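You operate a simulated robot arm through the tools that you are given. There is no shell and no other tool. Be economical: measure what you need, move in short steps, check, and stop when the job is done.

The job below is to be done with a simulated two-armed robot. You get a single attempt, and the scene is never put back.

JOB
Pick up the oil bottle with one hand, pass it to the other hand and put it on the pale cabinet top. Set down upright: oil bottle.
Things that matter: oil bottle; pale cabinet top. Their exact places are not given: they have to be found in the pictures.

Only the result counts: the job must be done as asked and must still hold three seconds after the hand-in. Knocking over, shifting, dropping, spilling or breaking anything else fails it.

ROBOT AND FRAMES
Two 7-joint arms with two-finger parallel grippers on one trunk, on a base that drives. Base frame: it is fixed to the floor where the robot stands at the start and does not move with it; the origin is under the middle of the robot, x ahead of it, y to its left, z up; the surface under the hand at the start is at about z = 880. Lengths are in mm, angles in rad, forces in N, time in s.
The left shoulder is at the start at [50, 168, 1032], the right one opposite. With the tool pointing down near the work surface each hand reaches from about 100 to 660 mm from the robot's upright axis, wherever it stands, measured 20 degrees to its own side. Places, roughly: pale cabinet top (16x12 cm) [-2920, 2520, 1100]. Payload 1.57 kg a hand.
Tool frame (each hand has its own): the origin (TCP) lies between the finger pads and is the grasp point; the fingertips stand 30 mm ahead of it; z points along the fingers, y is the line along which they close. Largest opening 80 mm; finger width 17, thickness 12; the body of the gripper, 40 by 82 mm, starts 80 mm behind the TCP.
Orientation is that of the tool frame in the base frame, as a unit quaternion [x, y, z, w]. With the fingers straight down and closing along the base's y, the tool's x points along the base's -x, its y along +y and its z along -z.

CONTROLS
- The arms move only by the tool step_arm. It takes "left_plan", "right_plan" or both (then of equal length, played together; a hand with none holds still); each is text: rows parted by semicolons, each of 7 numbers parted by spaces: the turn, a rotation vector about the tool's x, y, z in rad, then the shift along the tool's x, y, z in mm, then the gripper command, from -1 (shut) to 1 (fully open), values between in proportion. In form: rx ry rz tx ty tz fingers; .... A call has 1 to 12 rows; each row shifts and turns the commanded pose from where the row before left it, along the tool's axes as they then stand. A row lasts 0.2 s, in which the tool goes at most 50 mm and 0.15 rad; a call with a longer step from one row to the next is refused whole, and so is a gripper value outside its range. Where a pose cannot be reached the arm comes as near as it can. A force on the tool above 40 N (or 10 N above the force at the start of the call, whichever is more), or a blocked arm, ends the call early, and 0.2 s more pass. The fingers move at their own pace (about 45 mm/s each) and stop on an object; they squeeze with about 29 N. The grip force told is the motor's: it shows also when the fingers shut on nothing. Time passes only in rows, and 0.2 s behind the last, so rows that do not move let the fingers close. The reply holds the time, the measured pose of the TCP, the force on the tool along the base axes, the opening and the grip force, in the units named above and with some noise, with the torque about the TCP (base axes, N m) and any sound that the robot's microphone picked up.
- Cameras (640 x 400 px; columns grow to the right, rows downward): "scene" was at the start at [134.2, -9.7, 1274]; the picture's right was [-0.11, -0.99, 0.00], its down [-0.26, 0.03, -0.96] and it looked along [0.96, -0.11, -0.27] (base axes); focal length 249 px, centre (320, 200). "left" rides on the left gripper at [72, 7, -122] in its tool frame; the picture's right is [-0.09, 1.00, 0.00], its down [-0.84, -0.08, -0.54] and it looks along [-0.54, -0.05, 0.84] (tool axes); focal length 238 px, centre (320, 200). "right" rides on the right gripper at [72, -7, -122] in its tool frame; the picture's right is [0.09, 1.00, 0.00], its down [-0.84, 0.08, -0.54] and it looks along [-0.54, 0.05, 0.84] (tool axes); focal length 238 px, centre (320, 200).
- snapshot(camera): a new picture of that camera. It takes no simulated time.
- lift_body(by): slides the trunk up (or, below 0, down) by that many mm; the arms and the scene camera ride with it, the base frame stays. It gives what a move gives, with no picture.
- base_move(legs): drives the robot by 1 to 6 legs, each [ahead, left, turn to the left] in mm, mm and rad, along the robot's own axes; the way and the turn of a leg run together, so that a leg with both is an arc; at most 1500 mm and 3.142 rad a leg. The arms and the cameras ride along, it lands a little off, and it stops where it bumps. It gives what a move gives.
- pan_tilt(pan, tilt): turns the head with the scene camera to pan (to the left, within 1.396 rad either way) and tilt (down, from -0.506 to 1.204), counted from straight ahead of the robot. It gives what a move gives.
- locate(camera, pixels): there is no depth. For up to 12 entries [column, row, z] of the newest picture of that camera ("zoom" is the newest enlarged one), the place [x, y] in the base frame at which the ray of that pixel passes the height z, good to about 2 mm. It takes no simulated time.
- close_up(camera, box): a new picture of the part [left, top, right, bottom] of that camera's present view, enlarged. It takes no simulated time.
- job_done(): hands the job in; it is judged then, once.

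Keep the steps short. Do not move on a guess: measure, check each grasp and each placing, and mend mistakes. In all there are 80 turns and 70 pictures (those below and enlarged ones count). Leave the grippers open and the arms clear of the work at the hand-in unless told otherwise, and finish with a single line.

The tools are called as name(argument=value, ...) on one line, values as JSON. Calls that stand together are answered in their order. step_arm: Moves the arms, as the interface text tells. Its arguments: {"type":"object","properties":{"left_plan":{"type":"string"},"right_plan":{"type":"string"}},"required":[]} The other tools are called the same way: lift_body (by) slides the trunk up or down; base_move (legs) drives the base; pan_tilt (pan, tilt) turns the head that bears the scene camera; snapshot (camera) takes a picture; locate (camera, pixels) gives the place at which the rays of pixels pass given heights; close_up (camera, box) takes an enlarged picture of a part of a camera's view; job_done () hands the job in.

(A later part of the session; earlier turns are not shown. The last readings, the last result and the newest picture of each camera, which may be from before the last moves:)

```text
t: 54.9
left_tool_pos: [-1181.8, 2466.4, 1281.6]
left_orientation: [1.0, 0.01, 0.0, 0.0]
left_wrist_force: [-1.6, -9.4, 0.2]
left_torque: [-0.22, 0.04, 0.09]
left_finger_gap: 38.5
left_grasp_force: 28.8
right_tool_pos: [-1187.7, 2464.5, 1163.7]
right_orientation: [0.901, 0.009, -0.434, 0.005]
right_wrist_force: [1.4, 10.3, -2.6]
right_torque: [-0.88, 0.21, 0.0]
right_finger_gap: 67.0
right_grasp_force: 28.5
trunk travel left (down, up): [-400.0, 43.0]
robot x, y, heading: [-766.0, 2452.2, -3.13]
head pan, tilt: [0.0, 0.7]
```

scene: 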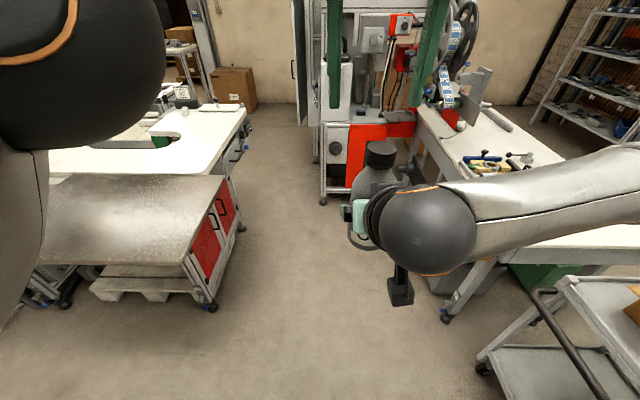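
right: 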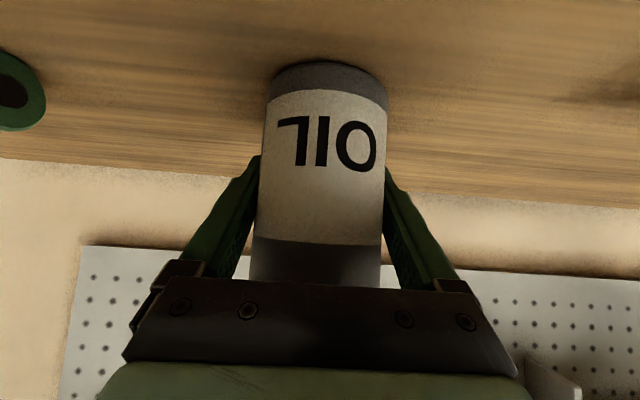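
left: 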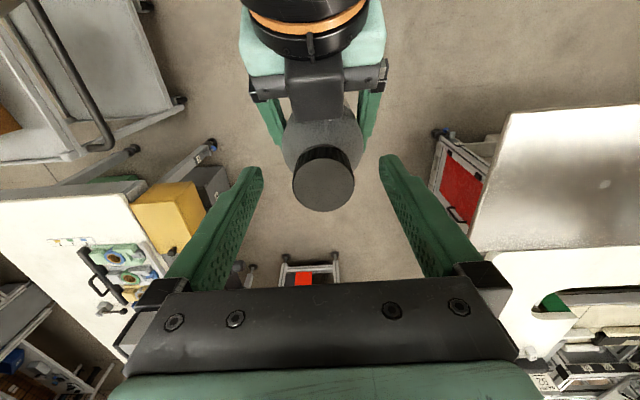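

The force is falling. I'll ease another 3 mm, then open the right hand.

step_arm(left_plan="0 0 0 0 1.5 0 -1;0 0 0 0 1.5 0 -1;0 0 0 0 0 0 -1")

step_arm(right_plan="0 0 0 0 0 0 1;0 0 0 0 0 0 1;0 0 0 0 0 0 1")

snapshot(camera="right")

```text
t: 55.7
left_tool_pos: [-1181.5, 2464.2, 1280.9]
left_orientation: [1.0, 0.008, 0.0, -0.002]
left_wrist_force: [-2.8, 8.5, 1.1]
left_torque: [0.17, 0.07, 0.21]
left_finger_gap: 38.4
left_grasp_force: 28.6
right_tool_pos: [-1187.8, 2464.5, 1166.1]
right_orientation: [0.901, 0.01, -0.434, 0.005]
right_wrist_force: [2.2, -7.9, -3.8]
right_torque: [0.74, 0.28, -0.24]
right_finger_gap: 67.0
right_grasp_force: 29.1
trunk travel left (down, up): [-400.0, 43.0]
robot x, y, heading: [-767.6, 2451.5, -3.123]
head pan, tilt: [0.0, 0.7]
```

```text
t: 56.5
left_tool_pos: [-1181.2, 2463.2, 1281.0]
left_orientation: [1.0, 0.01, 0.0, 0.0]
left_wrist_force: [0.0, 0.0, -2.4]
left_torque: [-0.02, 0.01, 0.0]
left_finger_gap: 38.7
left_grasp_force: 29.1
right_tool_pos: [-1188.6, 2464.9, 1164.3]
right_orientation: [0.9, 0.008, -0.435, 0.004]
right_wrist_force: [-1.1, 0.7, -0.7]
right_torque: [0.02, -0.03, -0.02]
right_finger_gap: 79.9
right_grasp_force: 0.1
trunk travel left (down, up): [-400.0, 43.0]
robot x, y, heading: [-768.8, 2451.1, -3.13]
head pan, tilt: [0.0, 0.7]
```

```text
40 pictures are left
```

right: 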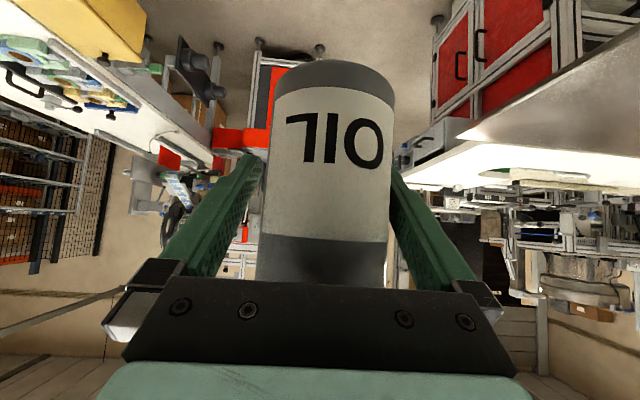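

The left hand carries the bottle alone. The right finger nearly touches on one side, so I'll centre the right hand by 2 mm and pull it back horizontally 80 mm.

step_arm(right_plan="0 0 0 0 2 0 1;0 0 0 9.3 0 -11.8 1;0 0 0 9.3 0 -11.8 1;0 0 0 9.3 0 -11.8 1;0 0 0 9.3 0 -11.8 1;0 0 0 12.4 0 -15.7 1;0 0 0 0 0 0 1")

snapshot(camera="right")

snapshot(camera="scene")

```text
t: 58.1
left_tool_pos: [-1181.0, 2463.3, 1280.8]
left_orientation: [1.0, 0.01, 0.001, 0.0]
left_wrist_force: [0.2, 0.5, -3.8]
left_torque: [-0.02, 0.0, 0.0]
left_finger_gap: 38.6
left_grasp_force: 29.3
right_tool_pos: [-1107.0, 2464.2, 1163.1]
right_orientation: [0.901, 0.007, -0.434, 0.003]
right_wrist_force: [0.0, -0.2, 0.3]
right_torque: [0.04, 0.0, 0.01]
right_finger_gap: 79.8
right_grasp_force: 0.1
trunk travel left (down, up): [-400.0, 43.0]
robot x, y, heading: [-767.6, 2454.9, -3.123]
head pan, tilt: [0.0, 0.7]
```

```text
39 pictures are left
```

right: 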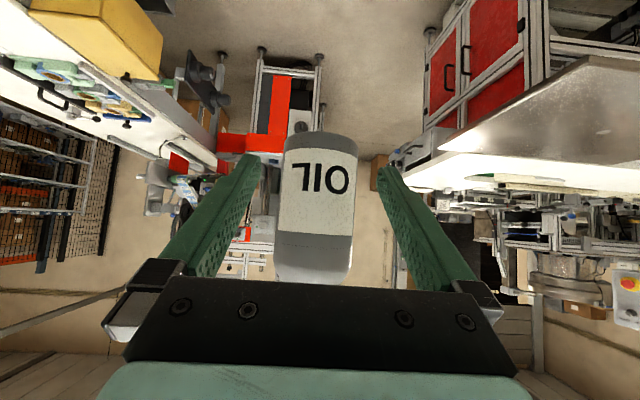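

```text
38 pictures are left
```

scene: 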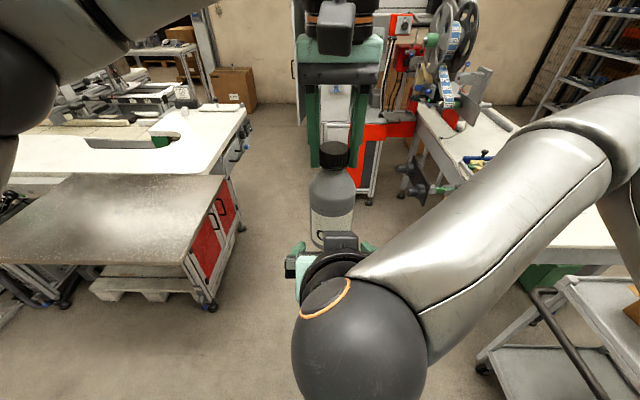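

The right hand is clear of the bottle. I'll move it 130 mm to its own side. Then I'll use the left camera to measure the aisle sides and the yellow bin.

step_arm(right_plan="0 0 0 0 -26 0 1;0 0 0 0 -26 0 1;0 0 0 0 -26 0 1;0 0 0 0 -26 0 1;0 0 0 0 -26 0 1;0 0 0 0 0 0 1")

snapshot(camera="left")

pan_tilt(pan=0.0, tilt=0.5)

snapshot(camera="scene")

```text
t: 59.5
left_tool_pos: [-1180.5, 2462.1, 1279.6]
left_orientation: [1.0, 0.01, 0.0, -0.001]
left_wrist_force: [-0.2, 0.5, -2.4]
left_torque: [0.01, 0.02, -0.03]
left_finger_gap: 39.0
left_grasp_force: 29.3
right_tool_pos: [-1146.3, 2560.6, 1184.4]
right_orientation: [0.901, 0.007, -0.434, 0.003]
right_wrist_force: [-0.2, 0.4, -0.3]
right_torque: [-0.03, 0.0, 0.0]
right_finger_gap: 80.0
right_grasp_force: 0.0
right hand out of reach, approached as far as the arm can: row 3, 4, 5
trunk travel left (down, up): [-400.0, 43.0]
robot x, y, heading: [-763.6, 2452.4, -3.124]
head pan, tilt: [0.0, 0.7]
```

```text
37 pictures are left
```

left: 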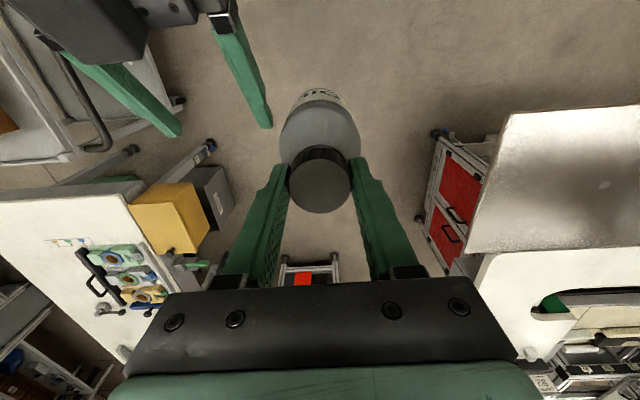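

```text
t: 60.2
left_tool_pos: [-1180.8, 2462.8, 1281.8]
left_orientation: [1.0, 0.01, 0.0, 0.0]
left_wrist_force: [0.3, 0.4, -3.3]
left_torque: [-0.03, 0.0, -0.01]
left_finger_gap: 38.6
left_grasp_force: 28.8
right_tool_pos: [-1146.6, 2559.9, 1184.6]
right_orientation: [0.901, 0.007, -0.434, 0.003]
right_wrist_force: [-0.8, -0.4, 0.8]
right_torque: [0.02, -0.02, 0.02]
right_finger_gap: 80.0
right_grasp_force: 0.1
trunk travel left (down, up): [-400.0, 43.0]
robot x, y, heading: [-763.0, 2452.7, -3.124]
head pan, tilt: [0.0, 0.499]
```

```text
36 pictures are left
```

scene: 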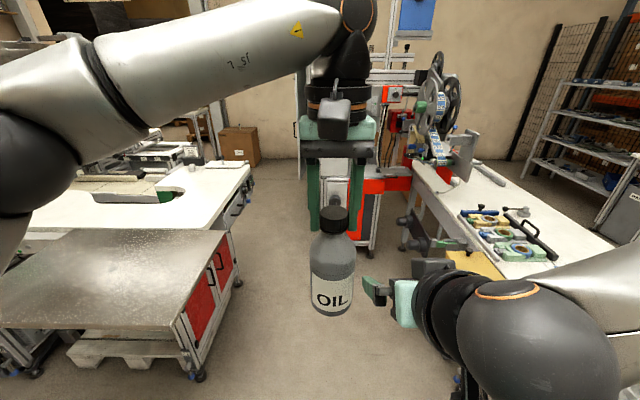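

I'll move the right hand forward and right, away from the bottle, and measure the bins and the plate edge.

locate(camera="left", pixels=[[208, 235, 850], [193, 185, 850], [208, 235, 700], [232, 205, 300], [232, 205, 0], [465, 250, 900], [510, 115, 900], [430, 180, 400], [423, 222, 400], [440, 132, 0], [210, 145, 0], [205, 265, 850]])

step_arm(right_plan="0 0 0 -15.5 -30 19.6 1;0 0 0 -15.5 -30 19.6 1;0 0 0 -15.5 -30 19.6 1;0 0 0 0 -30 0 1;0 0 0 0 0 0 1")

```text
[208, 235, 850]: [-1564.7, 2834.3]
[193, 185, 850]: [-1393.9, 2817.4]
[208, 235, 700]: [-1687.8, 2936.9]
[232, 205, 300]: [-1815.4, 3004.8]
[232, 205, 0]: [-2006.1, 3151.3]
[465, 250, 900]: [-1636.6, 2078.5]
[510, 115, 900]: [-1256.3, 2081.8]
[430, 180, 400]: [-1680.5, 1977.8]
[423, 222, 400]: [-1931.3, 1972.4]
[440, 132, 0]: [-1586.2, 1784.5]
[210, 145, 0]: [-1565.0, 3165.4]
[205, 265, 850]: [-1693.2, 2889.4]
```

```text
t: 61.4
left_tool_pos: [-1181.6, 2461.5, 1281.2]
left_orientation: [1.0, 0.01, 0.001, -0.001]
left_wrist_force: [-0.2, 0.5, -3.3]
left_torque: [0.02, 0.0, 0.01]
left_finger_gap: 38.7
left_grasp_force: 29.0
right_tool_pos: [-1223.5, 2679.2, 1182.9]
right_orientation: [0.901, 0.009, -0.435, 0.004]
right_wrist_force: [-0.3, -0.7, 0.0]
right_torque: [-0.03, 0.01, -0.02]
right_finger_gap: 80.0
right_grasp_force: 0.0
trunk travel left (down, up): [-400.0, 43.0]
robot x, y, heading: [-763.6, 2452.8, -3.122]
head pan, tilt: [0.0, 0.499]
```

The aisle is clear from y≈2170 to y≈2820. I'll drive 900 mm ahead and look at the cabinet.

base_move(legs=[[900, -10, -0.018]])

pan_tilt(pan=0.0, tilt=0.4)

snapshot(camera="scene")

snapshot(camera="left")

```text
t: 66.1
left_tool_pos: [-2069.7, 2463.7, 1280.1]
left_orientation: [1.0, 0.005, 0.001, -0.001]
left_wrist_force: [0.1, -0.5, -4.0]
left_torque: [0.03, 0.0, 0.04]
left_finger_gap: 38.8
left_grasp_force: 29.3
right_tool_pos: [-2107.9, 2680.4, 1182.2]
right_orientation: [0.901, 0.005, -0.435, 0.003]
right_wrist_force: [0.5, -0.2, -1.6]
right_torque: [0.01, 0.01, -0.01]
right_finger_gap: 80.0
right_grasp_force: 0.0
trunk travel left (down, up): [-400.0, 43.0]
robot x, y, heading: [-1655.2, 2449.8, -3.131]
head pan, tilt: [0.0, 0.499]
```

```text
t: 66.8
left_tool_pos: [-2067.4, 2463.8, 1279.5]
left_orientation: [1.0, 0.006, 0.0, 0.0]
left_wrist_force: [1.2, 1.3, -2.6]
left_torque: [0.02, 0.01, 0.01]
left_finger_gap: 38.7
left_grasp_force: 29.4
right_tool_pos: [-2108.6, 2680.7, 1182.4]
right_orientation: [0.901, 0.004, -0.434, 0.002]
right_wrist_force: [-0.8, -0.5, 0.3]
right_torque: [-0.02, -0.01, 0.01]
right_finger_gap: 80.1
right_grasp_force: 0.0
trunk travel left (down, up): [-400.0, 43.0]
robot x, y, heading: [-1654.4, 2447.5, -3.133]
head pan, tilt: [0.0, 0.4]
```

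```text
35 pictures are left
```

scene: 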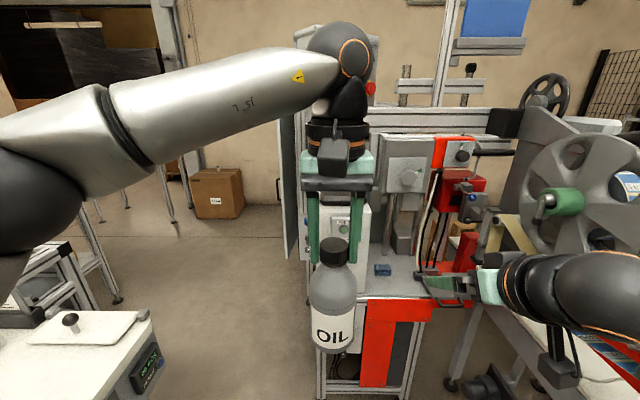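

```text
34 pictures are left
```

left: 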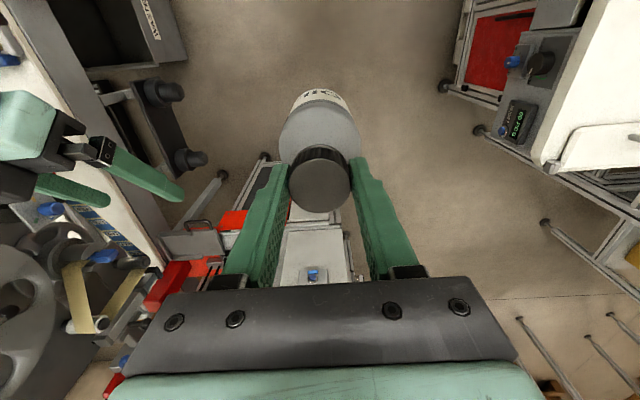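

The right hand is getting near the reel machine, so I mustn't go further ahead with it there. I'll measure the open floor to the left of the cabinet, and the white box.

locate(camera="scene", pixels=[[118, 298, 0], [172, 222, 0], [103, 222, 0], [220, 218, 0], [155, 315, 900], [290, 262, 0], [320, 395, 0], [445, 385, 0], [283, 235, 0], [348, 245, 880], [425, 300, 880], [368, 300, 880]])

close_up(camera="scene", box=[260, 100, 440, 280])

```text
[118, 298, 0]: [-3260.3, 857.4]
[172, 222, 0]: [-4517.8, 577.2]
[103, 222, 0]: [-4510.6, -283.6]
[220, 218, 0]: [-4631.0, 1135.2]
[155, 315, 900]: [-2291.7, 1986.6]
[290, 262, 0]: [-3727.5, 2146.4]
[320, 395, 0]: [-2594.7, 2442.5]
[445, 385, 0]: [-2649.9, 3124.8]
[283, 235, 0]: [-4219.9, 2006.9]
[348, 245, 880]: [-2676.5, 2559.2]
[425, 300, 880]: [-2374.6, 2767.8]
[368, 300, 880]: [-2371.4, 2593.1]
```

```text
2.22 times, centred on (350, 190) of scene
```

zoom: 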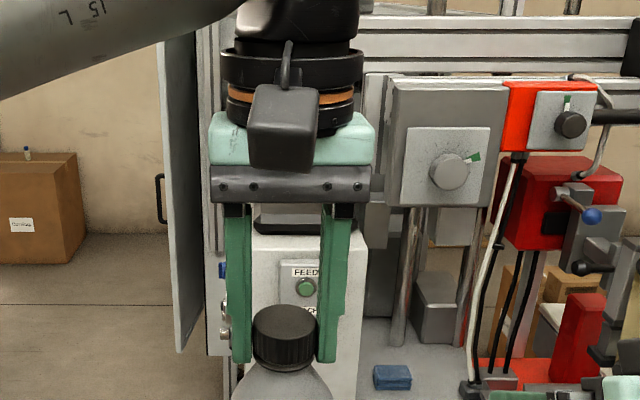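

The way round the cabinet's left side is open. The white box's target is best reached from about (-2620,2110), facing mostly +y. Before that I'll fold the right hand back: straighten it to point down while withdrawing, then pull it back to the robot's side.

step_arm(right_plan="0 0.15 0 0 -5 -25 1;0 0.15 0 0 -5 -20 1;0 0.15 0 10 -5 -10 1;0 0.15 0 20 -5 0 1;0 0.15 0 30 -5 0 1;0 0.15 0 30 -5 0 1;0 0 0 35 -10 0 1;0 0 0 35 -10 0 1;0 0 0 35 -15 0 1;0 0 0 0 0 0 1")

snapshot(camera="scene")

```text
t: 69.0
left_tool_pos: [-2069.1, 2464.9, 1279.3]
left_orientation: [1.0, 0.005, 0.0, 0.0]
left_wrist_force: [-0.3, -0.3, -3.7]
left_torque: [-0.02, -0.01, 0.0]
left_finger_gap: 38.6
left_grasp_force: 29.0
right_tool_pos: [-1881.4, 2747.2, 1193.6]
right_orientation: [1.0, 0.006, 0.002, 0.0]
right_wrist_force: [-0.4, -0.1, -0.5]
right_torque: [-0.04, -0.01, -0.02]
right_finger_gap: 79.9
right_grasp_force: 0.0
trunk travel left (down, up): [-400.0, 43.0]
robot x, y, heading: [-1654.1, 2450.2, -3.132]
head pan, tilt: [0.0, 0.4]
```

```text
32 pictures are left
```

scene: 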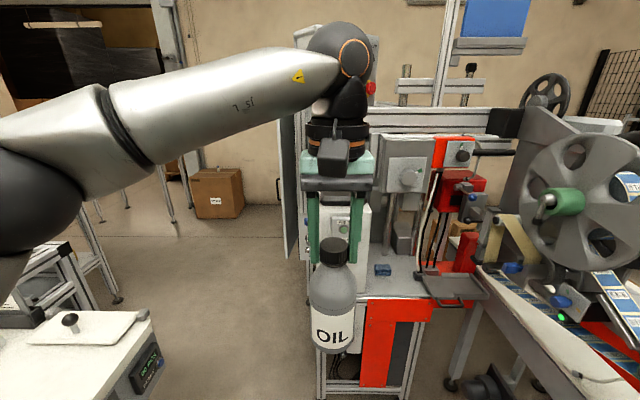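

Now I'll go diagonally to about (-2200,2250), still facing -x, and look again.

base_move(legs=[[300, 100, 0], [240, 100, 0]])

pan_tilt(pan=-0.3, tilt=0.5)

snapshot(camera="scene")

```text
t: 72.5
left_tool_pos: [-2591.8, 2269.9, 1280.3]
left_orientation: [1.0, -0.001, 0.0, 0.0]
left_wrist_force: [0.4, -0.1, -3.1]
left_torque: [0.02, -0.04, -0.06]
left_finger_gap: 38.7
left_grasp_force: 29.1
right_tool_pos: [-2402.2, 2550.4, 1193.4]
right_orientation: [1.0, 0.0, 0.001, 0.0]
right_wrist_force: [0.0, -0.5, -0.5]
right_torque: [-0.01, -0.04, 0.01]
right_finger_gap: 79.8
right_grasp_force: 0.0
trunk travel left (down, up): [-400.0, 43.0]
robot x, y, heading: [-2176.9, 2250.4, -3.144]
head pan, tilt: [0.0, 0.4]
```

```text
t: 73.3
left_tool_pos: [-2590.9, 2269.8, 1281.0]
left_orientation: [1.0, 0.0, 0.0, 0.001]
left_wrist_force: [0.3, 0.2, -3.5]
left_torque: [0.02, 0.01, -0.02]
left_finger_gap: 38.5
left_grasp_force: 29.0
right_tool_pos: [-2402.6, 2550.2, 1192.9]
right_orientation: [1.0, 0.0, 0.0, 0.0]
right_wrist_force: [0.5, 0.0, -0.4]
right_torque: [-0.01, -0.01, 0.0]
right_finger_gap: 79.9
right_grasp_force: 0.0
trunk travel left (down, up): [-400.0, 43.0]
robot x, y, heading: [-2177.6, 2251.4, -3.139]
head pan, tilt: [-0.3, 0.499]
```

```text
31 pictures are left
```

scene: 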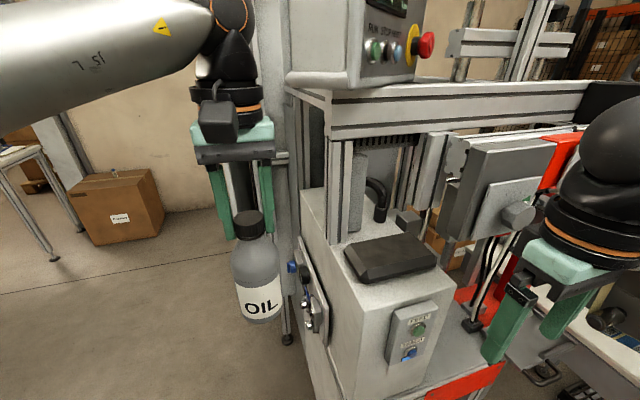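

This is a clear view of the white box. It has a black pad lying on its top and a grey post behind. I'll enlarge it and measure the top's corners.

close_up(camera="scene", box=[280, 140, 480, 340])

locate(camera="scene", pixels=[[372, 315, 1100], [455, 285, 1100], [308, 190, 1100], [345, 250, 1100], [360, 285, 1100], [437, 265, 1100], [380, 235, 1100], [330, 215, 1100]])

```text
2.00 times, centred on (380, 240) of scene
```

zoom: 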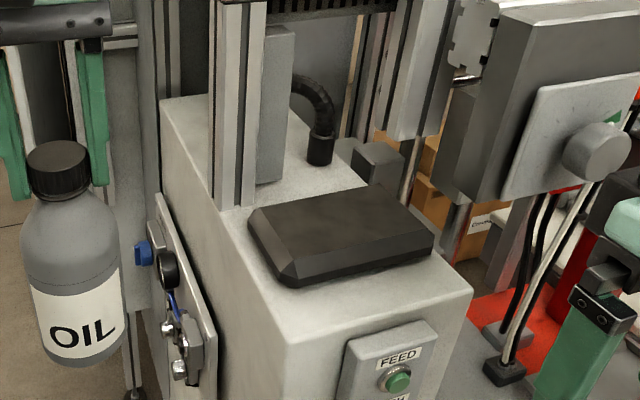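

```text
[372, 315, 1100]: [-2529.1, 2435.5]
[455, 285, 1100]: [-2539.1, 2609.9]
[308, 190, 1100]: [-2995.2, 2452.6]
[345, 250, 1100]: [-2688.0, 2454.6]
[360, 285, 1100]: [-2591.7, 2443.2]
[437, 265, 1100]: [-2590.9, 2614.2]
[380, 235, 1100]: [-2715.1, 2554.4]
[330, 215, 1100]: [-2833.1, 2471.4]
```

The white box's top runs from x ≈ -2530 back to about -3000, and from y = 2440 to 2610. The stated spot (-2920,2520) lies behind the aluminium post. I'll look at it with the left camera, which sits farther forward, and raise the trunk for a better scene view.

lift_body(by=40)

snapshot(camera="left")

pan_tilt(pan=-0.45, tilt=0.35)

snapshot(camera="scene")

```text
t: 74.1
left_tool_pos: [-2590.8, 2270.1, 1320.8]
left_orientation: [1.0, 0.001, 0.0, 0.0]
left_wrist_force: [0.4, 0.5, -2.9]
left_torque: [-0.04, -0.01, -0.01]
left_finger_gap: 38.5
left_grasp_force: 29.2
right_tool_pos: [-2402.0, 2551.8, 1233.6]
right_orientation: [1.0, 0.0, 0.0, 0.0]
right_wrist_force: [0.7, -0.1, 0.3]
right_torque: [0.0, -0.01, 0.02]
right_finger_gap: 79.8
right_grasp_force: 0.1
trunk travel left (down, up): [-440.0, 3.0]
robot x, y, heading: [-2173.7, 2249.3, -3.142]
head pan, tilt: [-0.3, 0.499]
```

```text
29 pictures are left
```

left: 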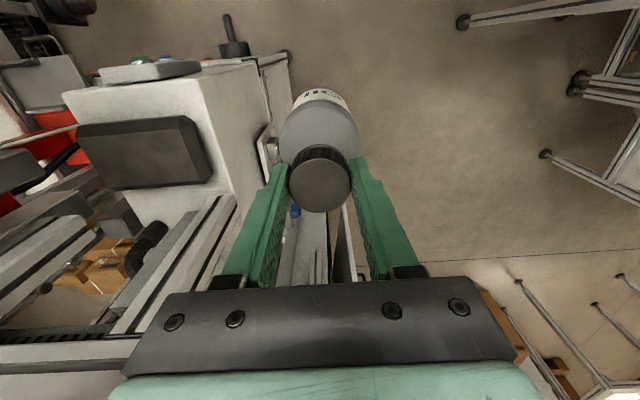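

```text
t: 74.8
left_tool_pos: [-2591.3, 2270.7, 1320.5]
left_orientation: [1.0, -0.001, 0.0, 0.0]
left_wrist_force: [-0.6, -0.1, -3.8]
left_torque: [-0.01, -0.02, -0.01]
left_finger_gap: 38.6
left_grasp_force: 28.8
right_tool_pos: [-2402.1, 2550.8, 1233.5]
right_orientation: [1.0, 0.0, 0.0, 0.0]
right_wrist_force: [-0.6, 0.0, 0.5]
right_torque: [0.04, -0.02, 0.0]
right_finger_gap: 79.7
right_grasp_force: 0.1
trunk travel left (down, up): [-440.0, 3.0]
robot x, y, heading: [-2175.2, 2250.1, -3.143]
head pan, tilt: [-0.45, 0.351]
```

```text
28 pictures are left
```

scene: 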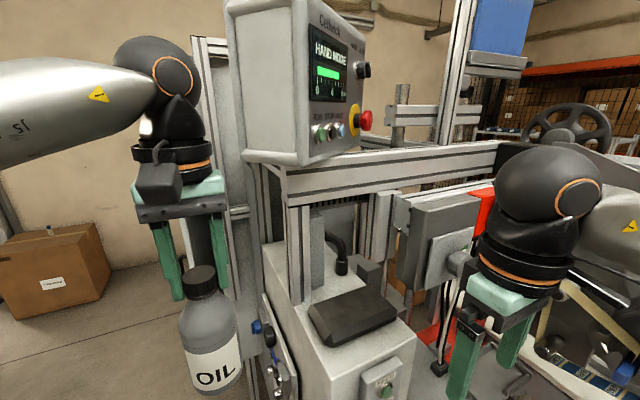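

locate(camera="left", pixels=[[195, 83, 1100], [65, 93, 1100], [195, 83, 1050], [65, 93, 1050], [212, 178, 1100], [85, 190, 1100], [75, 125, 1100], [180, 117, 1100], [232, 192, 1100], [125, 225, 1100], [160, 222, 1100], [205, 300, 1400]])

close_up(camera="left", box=[0, 40, 320, 380])

close_up(camera="scene", box=[220, 180, 440, 400])

locate(camera="scene", pixels=[[330, 384, 1100], [416, 335, 1100], [308, 310, 1100], [330, 347, 1100], [396, 315, 1100], [262, 245, 1100], [297, 303, 1100], [341, 272, 1100]])

```text
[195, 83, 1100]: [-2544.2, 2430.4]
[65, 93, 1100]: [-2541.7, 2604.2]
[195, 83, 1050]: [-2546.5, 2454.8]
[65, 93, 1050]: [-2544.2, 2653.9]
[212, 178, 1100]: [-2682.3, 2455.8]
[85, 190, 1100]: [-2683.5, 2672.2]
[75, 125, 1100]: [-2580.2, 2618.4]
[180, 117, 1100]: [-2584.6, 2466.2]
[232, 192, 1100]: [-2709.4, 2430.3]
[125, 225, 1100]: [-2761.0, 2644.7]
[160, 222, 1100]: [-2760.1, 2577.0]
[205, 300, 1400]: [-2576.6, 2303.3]
```

```text
1.18 times, centred on (160, 210) of left
```

zoom: 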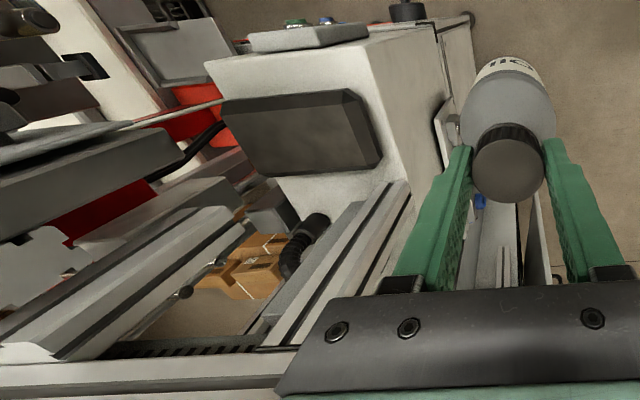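

```text
1.82 times, centred on (330, 290) of scene
```

zoom: 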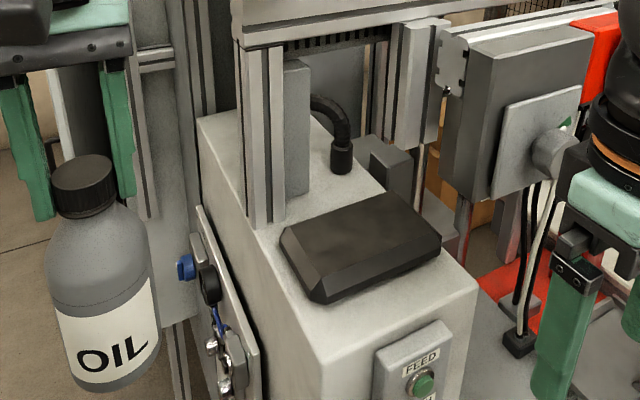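

```text
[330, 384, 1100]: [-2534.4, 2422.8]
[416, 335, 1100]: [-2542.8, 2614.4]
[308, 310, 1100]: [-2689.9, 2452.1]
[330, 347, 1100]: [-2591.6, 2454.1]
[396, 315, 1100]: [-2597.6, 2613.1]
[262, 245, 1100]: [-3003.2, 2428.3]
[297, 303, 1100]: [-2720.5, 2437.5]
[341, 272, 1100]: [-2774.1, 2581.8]
```

Both views agree that the top is at z = 1100. The black pad takes its front and the post stands at x ≈ -2740, so the stated free spot is the rear part around (-2910,2520). It sits under a frame beam at z ≈ 1335. A hand coming from above would hit the frame, so the bottle has to go in from the side, held by the body.

Before planning the way there I'll look down at my own base to judge its size.

pan_tilt(pan=0.5, tilt=1.204)

snapshot(camera="scene")

```text
t: 76.0
left_tool_pos: [-2590.5, 2270.6, 1320.6]
left_orientation: [1.0, 0.0, 0.0, -0.001]
left_wrist_force: [-0.7, 1.2, -3.3]
left_torque: [0.03, -0.03, 0.02]
left_finger_gap: 38.6
left_grasp_force: 29.3
right_tool_pos: [-2402.2, 2551.1, 1233.5]
right_orientation: [1.0, 0.001, 0.0, 0.0]
right_wrist_force: [0.2, 0.0, -0.5]
right_torque: [-0.02, -0.03, 0.02]
right_finger_gap: 79.9
right_grasp_force: 0.1
trunk travel left (down, up): [-440.0, 3.0]
robot x, y, heading: [-2174.3, 2250.4, -3.136]
head pan, tilt: [0.499, 1.201]
```

```text
25 pictures are left
```

scene: 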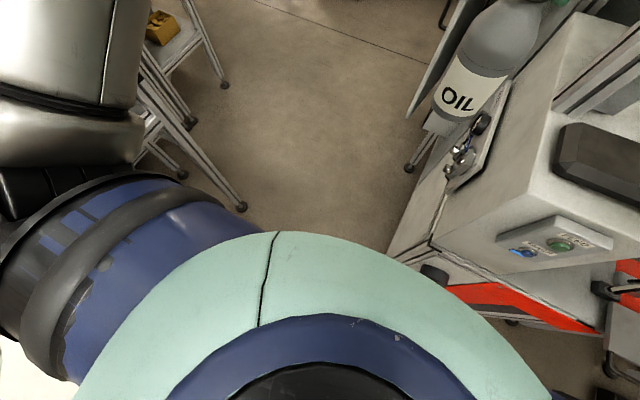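

locate(camera="scene", pixels=[[243, 208, 0], [300, 228, 0], [400, 230, 0], [408, 168, 0], [190, 122, 0], [410, 115, 0], [390, 250, 0], [225, 85, 0], [183, 175, 0]])

```text
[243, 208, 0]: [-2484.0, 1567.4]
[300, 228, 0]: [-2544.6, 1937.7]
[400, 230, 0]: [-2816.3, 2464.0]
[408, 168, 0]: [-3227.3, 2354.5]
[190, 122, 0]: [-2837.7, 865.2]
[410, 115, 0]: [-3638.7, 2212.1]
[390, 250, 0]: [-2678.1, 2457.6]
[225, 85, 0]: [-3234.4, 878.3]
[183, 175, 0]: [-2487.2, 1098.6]
```

The floor beside the cabinet is open, about 640 mm at its narrowest. First the left hand must change from the cap to the body. I'll do that on the empty steel plate behind me: set the bottle down, then re-grip it by the body with the same left hand. I'll back out to about (-1635,2450) and turn to face -y.

base_move(legs=[[-540, -200, 0], [0, 0, 1.57]])

pan_tilt(pan=0.0, tilt=0.7)

snapshot(camera="scene")

snapshot(camera="left")

```text
t: 83.3
left_tool_pos: [-1628.3, 2033.9, 1321.7]
left_orientation: [0.675, 0.738, 0.0, 0.001]
left_wrist_force: [1.0, 0.4, -3.5]
left_torque: [-0.01, -0.01, -0.03]
left_finger_gap: 38.4
left_grasp_force: 29.2
right_tool_pos: [-1926.4, 2198.9, 1232.7]
right_orientation: [0.675, 0.738, 0.0, 0.0]
right_wrist_force: [-0.1, -1.0, 0.4]
right_torque: [0.0, 0.0, -0.03]
right_finger_gap: 79.9
right_grasp_force: 0.2
trunk travel left (down, up): [-440.0, 3.0]
robot x, y, heading: [-1649.4, 2450.3, -1.479]
head pan, tilt: [0.499, 1.201]
```

```text
t: 84.2
left_tool_pos: [-1629.3, 2034.9, 1320.5]
left_orientation: [0.675, 0.738, 0.0, 0.001]
left_wrist_force: [-0.2, -0.3, -3.4]
left_torque: [0.05, 0.01, -0.05]
left_finger_gap: 38.6
left_grasp_force: 29.0
right_tool_pos: [-1925.3, 2197.9, 1234.1]
right_orientation: [0.675, 0.738, 0.0, 0.0]
right_wrist_force: [-0.3, 0.6, 1.2]
right_torque: [-0.01, 0.0, 0.02]
right_finger_gap: 80.2
right_grasp_force: 0.1
trunk travel left (down, up): [-440.0, 3.0]
robot x, y, heading: [-1647.6, 2447.7, -1.482]
head pan, tilt: [0.0, 0.7]
```

```text
24 pictures are left
```

scene: 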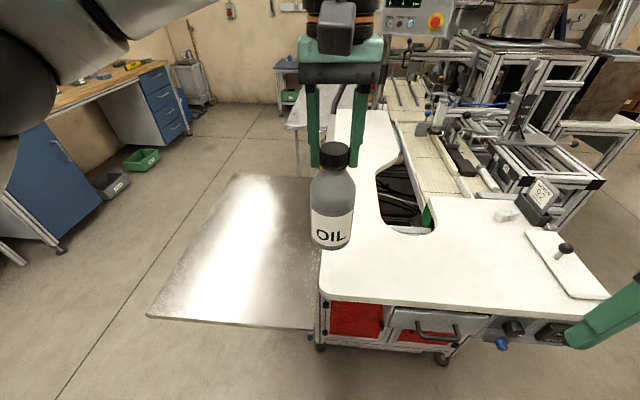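

```text
23 pictures are left
```

left: 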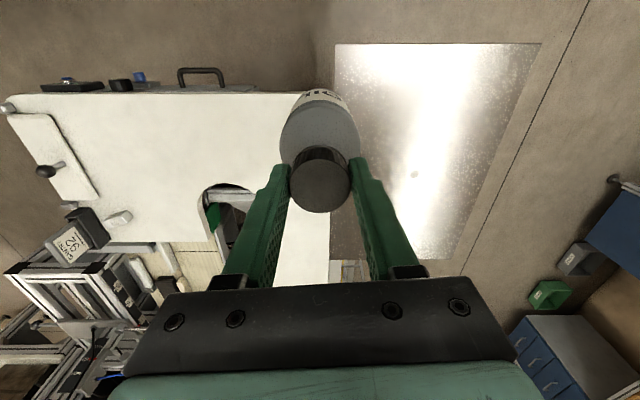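

The white table and steel plate lie ahead. I'll find both heights by comparing the same corners in the two views.

locate(camera="scene", pixels=[[148, 317, 900], [148, 317, 800], [315, 328, 900], [315, 328, 800], [610, 297, 900], [610, 297, 800], [324, 290, 900], [324, 290, 800]])

locate(camera="left", pixels=[[540, 42, 900], [540, 42, 800], [335, 43, 900], [335, 43, 800], [8, 98, 900], [8, 98, 800]])

```text
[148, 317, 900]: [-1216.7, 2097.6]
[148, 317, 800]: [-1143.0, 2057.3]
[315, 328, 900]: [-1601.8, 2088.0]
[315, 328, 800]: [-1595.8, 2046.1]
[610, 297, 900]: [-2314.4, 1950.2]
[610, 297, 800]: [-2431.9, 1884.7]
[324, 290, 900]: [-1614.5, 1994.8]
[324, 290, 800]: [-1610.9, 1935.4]
```

```text
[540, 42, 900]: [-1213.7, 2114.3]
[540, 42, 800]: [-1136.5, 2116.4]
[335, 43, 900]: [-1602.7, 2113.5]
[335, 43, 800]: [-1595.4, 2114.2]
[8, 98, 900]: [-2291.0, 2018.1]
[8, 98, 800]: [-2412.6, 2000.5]
```

The steel plate is at z ≈ 945, with its near edge at y ≈ 2115, and it's empty. I'll move the bottle over it to about (-1470,2000), then lower the trunk 160 mm.

step_arm(left_plan="0 0 0 -12 39 0 -1;0 0 0 -12 39 0 -1;0 0 0 -12 39 0 -1;0 0 0 -13 38 0 -1;0 0 0 0 0 0 -1")

lift_body(by=-160)

snapshot(camera="scene")

```text
t: 85.4
left_tool_pos: [-1471.1, 2001.2, 1319.4]
left_orientation: [0.675, 0.737, 0.0, 0.0]
left_wrist_force: [0.0, 0.0, -3.6]
left_torque: [-0.04, -0.02, 0.03]
left_finger_gap: 38.6
left_grasp_force: 29.1
right_tool_pos: [-1926.4, 2199.0, 1234.0]
right_orientation: [0.675, 0.737, 0.0, 0.0]
right_wrist_force: [0.5, 1.2, -0.9]
right_torque: [-0.01, 0.01, -0.03]
right_finger_gap: 80.3
right_grasp_force: 0.1
trunk travel left (down, up): [-440.0, 3.0]
robot x, y, heading: [-1650.2, 2447.0, -1.484]
head pan, tilt: [0.0, 0.7]
```

```text
t: 87.3
left_tool_pos: [-1471.4, 2001.7, 1158.4]
left_orientation: [0.675, 0.738, 0.001, 0.0]
left_wrist_force: [-0.8, -1.2, -3.1]
left_torque: [-0.01, -0.04, 0.0]
left_finger_gap: 38.6
left_grasp_force: 28.2
right_tool_pos: [-1925.5, 2198.6, 1074.2]
right_orientation: [0.675, 0.738, 0.0, 0.0]
right_wrist_force: [-0.3, 0.4, 0.1]
right_torque: [0.0, -0.02, 0.0]
right_finger_gap: 80.1
right_grasp_force: 0.1
trunk travel left (down, up): [-280.0, 163.0]
robot x, y, heading: [-1649.0, 2449.6, -1.477]
head pan, tilt: [0.0, 0.7]
```

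```text
22 pictures are left
```

scene: 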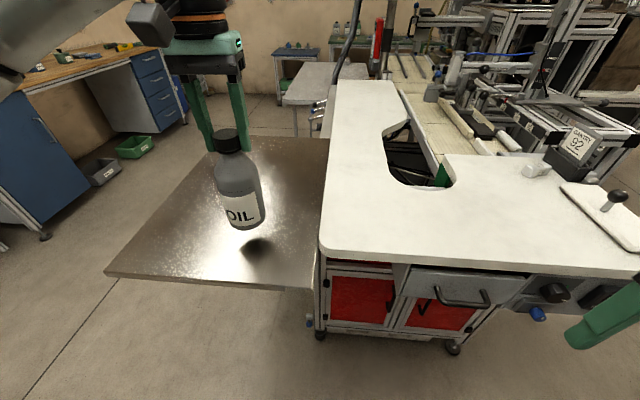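

The bottle's base is at z ≈ 988, and its shadow on the plate shows a gap left. I'll lower 30 mm, then creep down in 2.5 mm steps.

step_arm(left_plan="0 0 0 0 0 10 -1;0 0 0 0 0 10 -1;0 0 0 0 0 8 -1;0 0 0 0 0 2.5 -1;0 0 0 0 0 2.5 -1;0 0 0 0 0 2.5 -1;0 0 0 0 0 2.5 -1;0 0 0 0 0 2.5 -1;0 0 0 0 0 0 -1")

close_up(camera="scene", box=[160, 110, 320, 290])

```text
t: 89.3
left_tool_pos: [-1472.0, 2001.6, 1119.9]
left_orientation: [0.675, 0.738, -0.001, 0.0]
left_wrist_force: [0.6, -0.6, -2.9]
left_torque: [-0.02, 0.01, 0.0]
left_finger_gap: 38.4
left_grasp_force: 28.9
right_tool_pos: [-1924.9, 2199.1, 1073.8]
right_orientation: [0.675, 0.737, 0.0, 0.0]
right_wrist_force: [-0.1, -0.1, 0.8]
right_torque: [0.02, -0.02, -0.02]
right_finger_gap: 80.0
right_grasp_force: 0.0
trunk travel left (down, up): [-280.0, 163.0]
robot x, y, heading: [-1643.5, 2447.9, -1.485]
head pan, tilt: [0.0, 0.7]
```

```text
2.22 times, centred on (240, 200) of scene
```

zoom: 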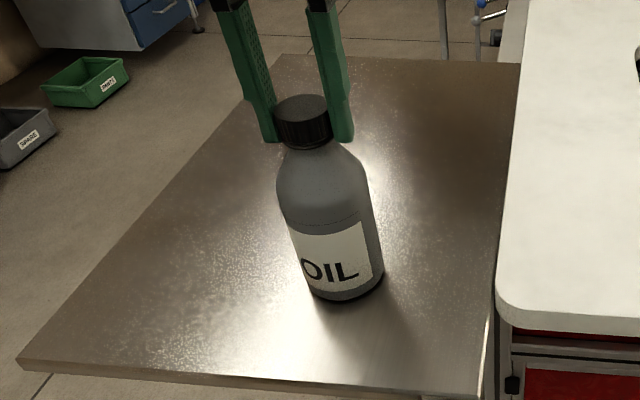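

step_arm(left_plan="0 0 0 0 0 1.5 -1;0 0 0 0 0 1.5 -1;0 0 0 0 0 1.5 -1;0 0 0 0 0 1.5 -1;0 0 0 0 0 0 -1")

```text
t: 90.5
left_tool_pos: [-1470.9, 2003.0, 1116.0]
left_orientation: [0.675, 0.738, -0.004, 0.002]
left_wrist_force: [2.2, -5.3, 33.0]
left_torque: [-0.1, -0.11, -0.02]
left_finger_gap: 38.8
left_grasp_force: 29.0
right_tool_pos: [-1926.0, 2199.6, 1074.4]
right_orientation: [0.675, 0.738, 0.0, 0.001]
right_wrist_force: [0.3, 0.1, 0.6]
right_torque: [-0.01, -0.02, 0.02]
right_finger_gap: 80.0
right_grasp_force: 0.0
trunk travel left (down, up): [-280.0, 163.0]
robot x, y, heading: [-1646.4, 2451.3, -1.483]
head pan, tilt: [0.0, 0.7]
```

Contact: 33 N upward, so the plate is at z ≈ 946. I'll ease up 1.5 mm, open the left hand, and raise it 80 mm to clear the cap.

step_arm(left_plan="0 0 0 0 0 -1.5 -1;0 0 0 0 0 0 0.3;0 0 0 0 0 0 1;0 0 0 0 0 0 1;0 0 0 0 0 0 1;0 0 0 0 0 -20 1;0 0 0 0 0 -30 1;0 0 0 0 0 -30 1;0 0 0 0 0 0 1")

close_up(camera="scene", box=[160, 110, 320, 290])

locate(camera="zoom", pixels=[[347, 303, 946], [303, 107, 1113], [330, 120, 1113]])

```text
t: 92.5
left_tool_pos: [-1470.8, 1999.0, 1195.0]
left_orientation: [0.675, 0.738, 0.001, 0.0]
left_wrist_force: [0.0, -0.8, 0.0]
left_torque: [-0.01, 0.04, -0.02]
left_finger_gap: 80.0
left_grasp_force: 0.0
right_tool_pos: [-1924.9, 2198.0, 1073.8]
right_orientation: [0.675, 0.738, 0.0, 0.0]
right_wrist_force: [-0.1, -0.8, 0.6]
right_torque: [-0.01, -0.02, 0.01]
right_finger_gap: 79.9
right_grasp_force: 0.0
trunk travel left (down, up): [-280.0, 163.0]
robot x, y, heading: [-1646.8, 2447.4, -1.482]
head pan, tilt: [0.0, 0.7]
```

```text
2.22 times, centred on (240, 200) of scene
```

zoom: 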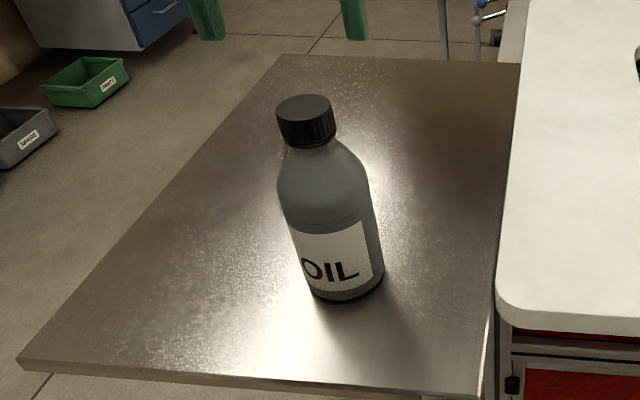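

```text
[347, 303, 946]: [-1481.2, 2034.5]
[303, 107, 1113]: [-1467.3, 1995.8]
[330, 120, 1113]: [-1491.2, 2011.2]
```

The bottle stands upright at about (-1470,2002). I'll draw the left hand back 98 mm, pitch it forward 60°, and lower it to the pre-grasp height.

step_arm(left_plan="0 0 0 33 1 0 1;0 0 0 33 0 0 1;0 0 0 32 0 0 1;0 -0.15 0 0 0 0 1;0 -0.15 0 0 0 0 1;0 -0.15 0 0 0 0 1;0 -0.15 0 0 0 0 1;0 -0.15 0 0 0 0 1;0 -0.15 0 0 0 0 1;0 -0.15 0 0 0 0 1;0 0 0 0 0 0 1")

step_arm(left_plan="0 0 0 29 0 16.7 1;0 0 0 29 0 16.7 1;0 0 0 29 0 16.7 1;0 0 0 29 0 16.6 1;0 0 0 0 0 0 1")

snapshot(camera="left")

```text
t: 94.9
left_tool_pos: [-1479.0, 2100.7, 1194.8]
left_orientation: [0.584, 0.638, -0.34, 0.37]
left_wrist_force: [-0.2, -0.7, -0.3]
left_torque: [0.0, -0.01, 0.02]
left_finger_gap: 80.0
left_grasp_force: 0.1
right_tool_pos: [-1924.6, 2196.9, 1074.4]
right_orientation: [0.675, 0.738, 0.001, 0.0]
right_wrist_force: [0.8, 0.0, -0.2]
right_torque: [0.0, -0.02, 0.01]
right_finger_gap: 80.0
right_grasp_force: 0.0
trunk travel left (down, up): [-280.0, 163.0]
robot x, y, heading: [-1649.1, 2449.8, -1.484]
head pan, tilt: [0.0, 0.7]
```

```text
t: 96.1
left_tool_pos: [-1502.7, 2064.0, 1082.5]
left_orientation: [0.583, 0.64, -0.338, 0.37]
left_wrist_force: [0.2, -0.5, -0.6]
left_torque: [0.0, 0.0, -0.01]
left_finger_gap: 80.1
left_grasp_force: 0.0
left hand out of reach, approached as far as the arm can: row 2, 3, 4
right_tool_pos: [-1926.9, 2198.7, 1074.4]
right_orientation: [0.675, 0.738, 0.0, 0.0]
right_wrist_force: [0.1, 0.5, -0.3]
right_torque: [-0.02, 0.0, 0.04]
right_finger_gap: 79.8
right_grasp_force: 0.0
trunk travel left (down, up): [-280.0, 163.0]
robot x, y, heading: [-1644.7, 2447.1, -1.481]
head pan, tilt: [0.0, 0.7]
```

```text
19 pictures are left
```

left: 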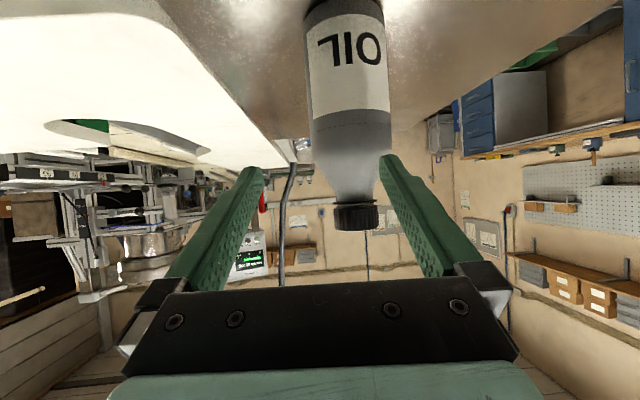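

The pre-grasp was too close to the body for the arm. I'll back the base 60 mm (the bins behind are over 300 mm away from the axis) and then correct the hand.

base_move(legs=[[-60, 0, 0]])

step_arm(left_plan="0 0 0 0 0 0 1")

```text
t: 97.0
left_tool_pos: [-1507.8, 2123.0, 1082.8]
left_orientation: [0.583, 0.64, -0.337, 0.37]
left_wrist_force: [-0.2, -0.3, -0.4]
left_torque: [-0.01, -0.01, -0.03]
left_finger_gap: 80.1
left_grasp_force: 0.0
right_tool_pos: [-1930.0, 2257.4, 1073.8]
right_orientation: [0.674, 0.738, 0.001, 0.0]
right_wrist_force: [1.0, 0.3, -0.8]
right_torque: [0.0, -0.05, 0.0]
right_finger_gap: 79.8
right_grasp_force: 0.1
trunk travel left (down, up): [-280.0, 163.0]
robot x, y, heading: [-1649.8, 2507.3, -1.478]
head pan, tilt: [0.0, 0.7]
```

```text
t: 97.4
left_tool_pos: [-1506.8, 2121.7, 1079.7]
left_orientation: [0.584, 0.639, -0.338, 0.37]
left_wrist_force: [-0.3, 0.7, 0.2]
left_torque: [0.02, 0.01, -0.01]
left_finger_gap: 80.1
left_grasp_force: 0.0
right_tool_pos: [-1930.0, 2255.2, 1073.4]
right_orientation: [0.675, 0.738, 0.0, 0.0]
right_wrist_force: [0.1, -0.7, -0.1]
right_torque: [0.01, -0.01, 0.0]
right_finger_gap: 79.9
right_grasp_force: 0.0
trunk travel left (down, up): [-280.0, 163.0]
robot x, y, heading: [-1649.6, 2503.5, -1.478]
head pan, tilt: [0.0, 0.7]
```

step_arm(left_plan="0 0 0 1.1 13 0 1;0 0 0 1.1 13 18 1;0 0 0 1.1 0 18 1;0 0 0 0 0 18 1;0 0 0 0 0 0 1")

snapshot(camera="left")

```text
t: 98.6
left_tool_pos: [-1479.2, 2076.0, 1053.8]
left_orientation: [0.584, 0.639, -0.337, 0.37]
left_wrist_force: [0.4, -0.1, 0.2]
left_torque: [0.0, 0.01, -0.05]
left_finger_gap: 80.5
left_grasp_force: 0.0
left hand out of reach, approached as far as the arm can: row 1
right_tool_pos: [-1930.7, 2255.6, 1073.3]
right_orientation: [0.675, 0.738, 0.0, -0.001]
right_wrist_force: [-0.6, -0.6, 0.4]
right_torque: [-0.03, 0.0, 0.03]
right_finger_gap: 79.9
right_grasp_force: 0.0
trunk travel left (down, up): [-280.0, 163.0]
robot x, y, heading: [-1655.0, 2505.2, -1.484]
head pan, tilt: [0.0, 0.7]
```

```text
18 pictures are left
```

left: 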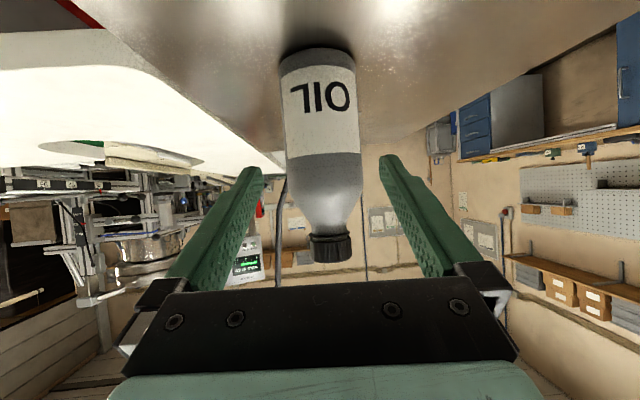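

The bottle's midline lies about 3 px, or 2.7 mm, to the tool's +y side. I'll correct that and advance 60 mm.

step_arm(left_plan="0 0 0 0 2.7 0 1;0 0 0 0 0 15 1;0 0 0 0 0 15 1;0 0 0 0 0 15 1;0 0 0 0 0 15 1;0 0 0 0 0 0 1")

snapshot(camera="left")

```text
t: 100.0
left_tool_pos: [-1471.3, 2024.0, 1024.3]
left_orientation: [0.584, 0.639, -0.337, 0.37]
left_wrist_force: [0.7, -0.4, 0.0]
left_torque: [0.02, -0.02, 0.02]
left_finger_gap: 79.9
left_grasp_force: 0.1
right_tool_pos: [-1931.2, 2256.5, 1072.6]
right_orientation: [0.675, 0.738, 0.0, 0.0]
right_wrist_force: [0.2, 0.0, 0.5]
right_torque: [0.01, 0.01, 0.06]
right_finger_gap: 80.2
right_grasp_force: 0.1
trunk travel left (down, up): [-280.0, 163.0]
robot x, y, heading: [-1652.8, 2508.7, -1.48]
head pan, tilt: [0.0, 0.7]
```

```text
17 pictures are left
```

left: 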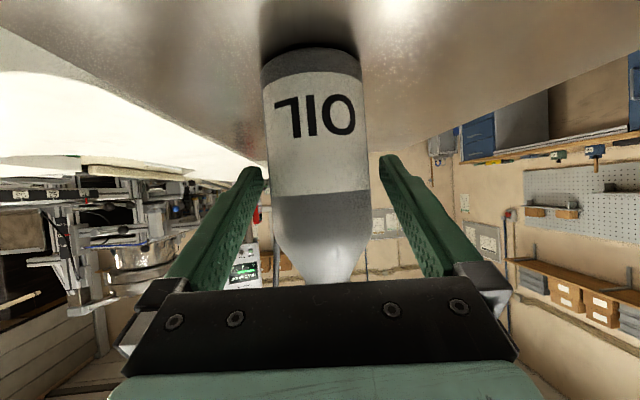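

The bottle is centred between the fingers. I'll advance 25 mm and close.

step_arm(left_plan="0 0 0 0 0 12 1;0 0 0 0 0 13 1;0 0 0 0 0 0 1;0 0 0 0 0 0 -1;0 0 0 0 0 0 -1;0 0 0 0 0 0 -1;0 0 0 0 0 0 -1")

```text
t: 101.6
left_tool_pos: [-1469.6, 2000.7, 1011.4]
left_orientation: [0.584, 0.639, -0.338, 0.37]
left_wrist_force: [-0.9, 0.1, 0.7]
left_torque: [-0.07, 0.09, -0.03]
left_finger_gap: 66.7
left_grasp_force: 29.2
right_tool_pos: [-1931.6, 2256.4, 1074.1]
right_orientation: [0.675, 0.738, 0.0, -0.001]
right_wrist_force: [0.5, -0.1, 0.3]
right_torque: [0.0, 0.01, 0.02]
right_finger_gap: 80.2
right_grasp_force: 0.0
trunk travel left (down, up): [-280.0, 163.0]
robot x, y, heading: [-1654.0, 2508.9, -1.484]
head pan, tilt: [0.0, 0.7]
```

The left hand holds the body: gap 66.7, grip 29 N. I'll lift with the trunk by 160 mm.

lift_body(by=160)

step_arm(left_plan="0 0 0 -13 0 -7.5 -1;0 0 0 -13 0 -7.5 -1;0 0 0 0 0 0 -1")

snapshot(camera="scene")

```text
t: 103.5
left_tool_pos: [-1469.3, 2000.7, 1170.8]
left_orientation: [0.583, 0.639, -0.337, 0.37]
left_wrist_force: [0.2, -0.5, -3.3]
left_torque: [-0.01, -0.01, 0.0]
left_finger_gap: 66.6
left_grasp_force: 29.6
right_tool_pos: [-1930.5, 2255.7, 1233.3]
right_orientation: [0.675, 0.738, 0.001, 0.0]
right_wrist_force: [1.2, -0.5, 0.9]
right_torque: [0.03, -0.01, -0.01]
right_finger_gap: 79.8
right_grasp_force: 0.1
trunk travel left (down, up): [-440.0, 3.0]
robot x, y, heading: [-1653.9, 2505.5, -1.479]
head pan, tilt: [0.0, 0.7]
```

```text
t: 104.2
left_tool_pos: [-1468.3, 2001.8, 1201.7]
left_orientation: [0.584, 0.639, -0.338, 0.37]
left_wrist_force: [0.5, 0.9, -3.5]
left_torque: [0.0, -0.02, 0.03]
left_finger_gap: 66.9
left_grasp_force: 28.7
right_tool_pos: [-1929.6, 2255.3, 1233.4]
right_orientation: [0.675, 0.738, 0.001, -0.001]
right_wrist_force: [-0.5, 0.1, -0.3]
right_torque: [0.02, -0.03, 0.04]
right_finger_gap: 80.0
right_grasp_force: 0.1
trunk travel left (down, up): [-440.0, 3.0]
robot x, y, heading: [-1653.7, 2507.5, -1.48]
head pan, tilt: [0.0, 0.7]
```

```text
16 pictures are left
```

scene: 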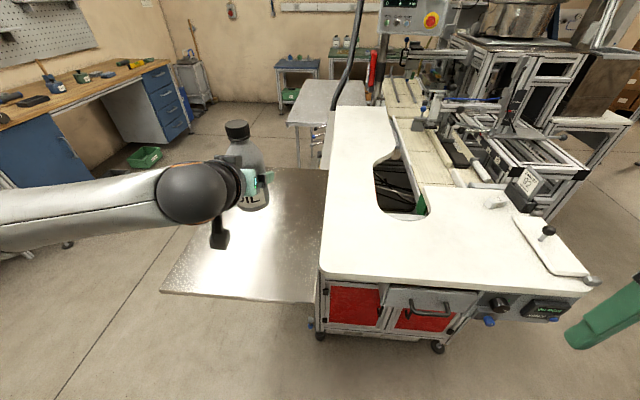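

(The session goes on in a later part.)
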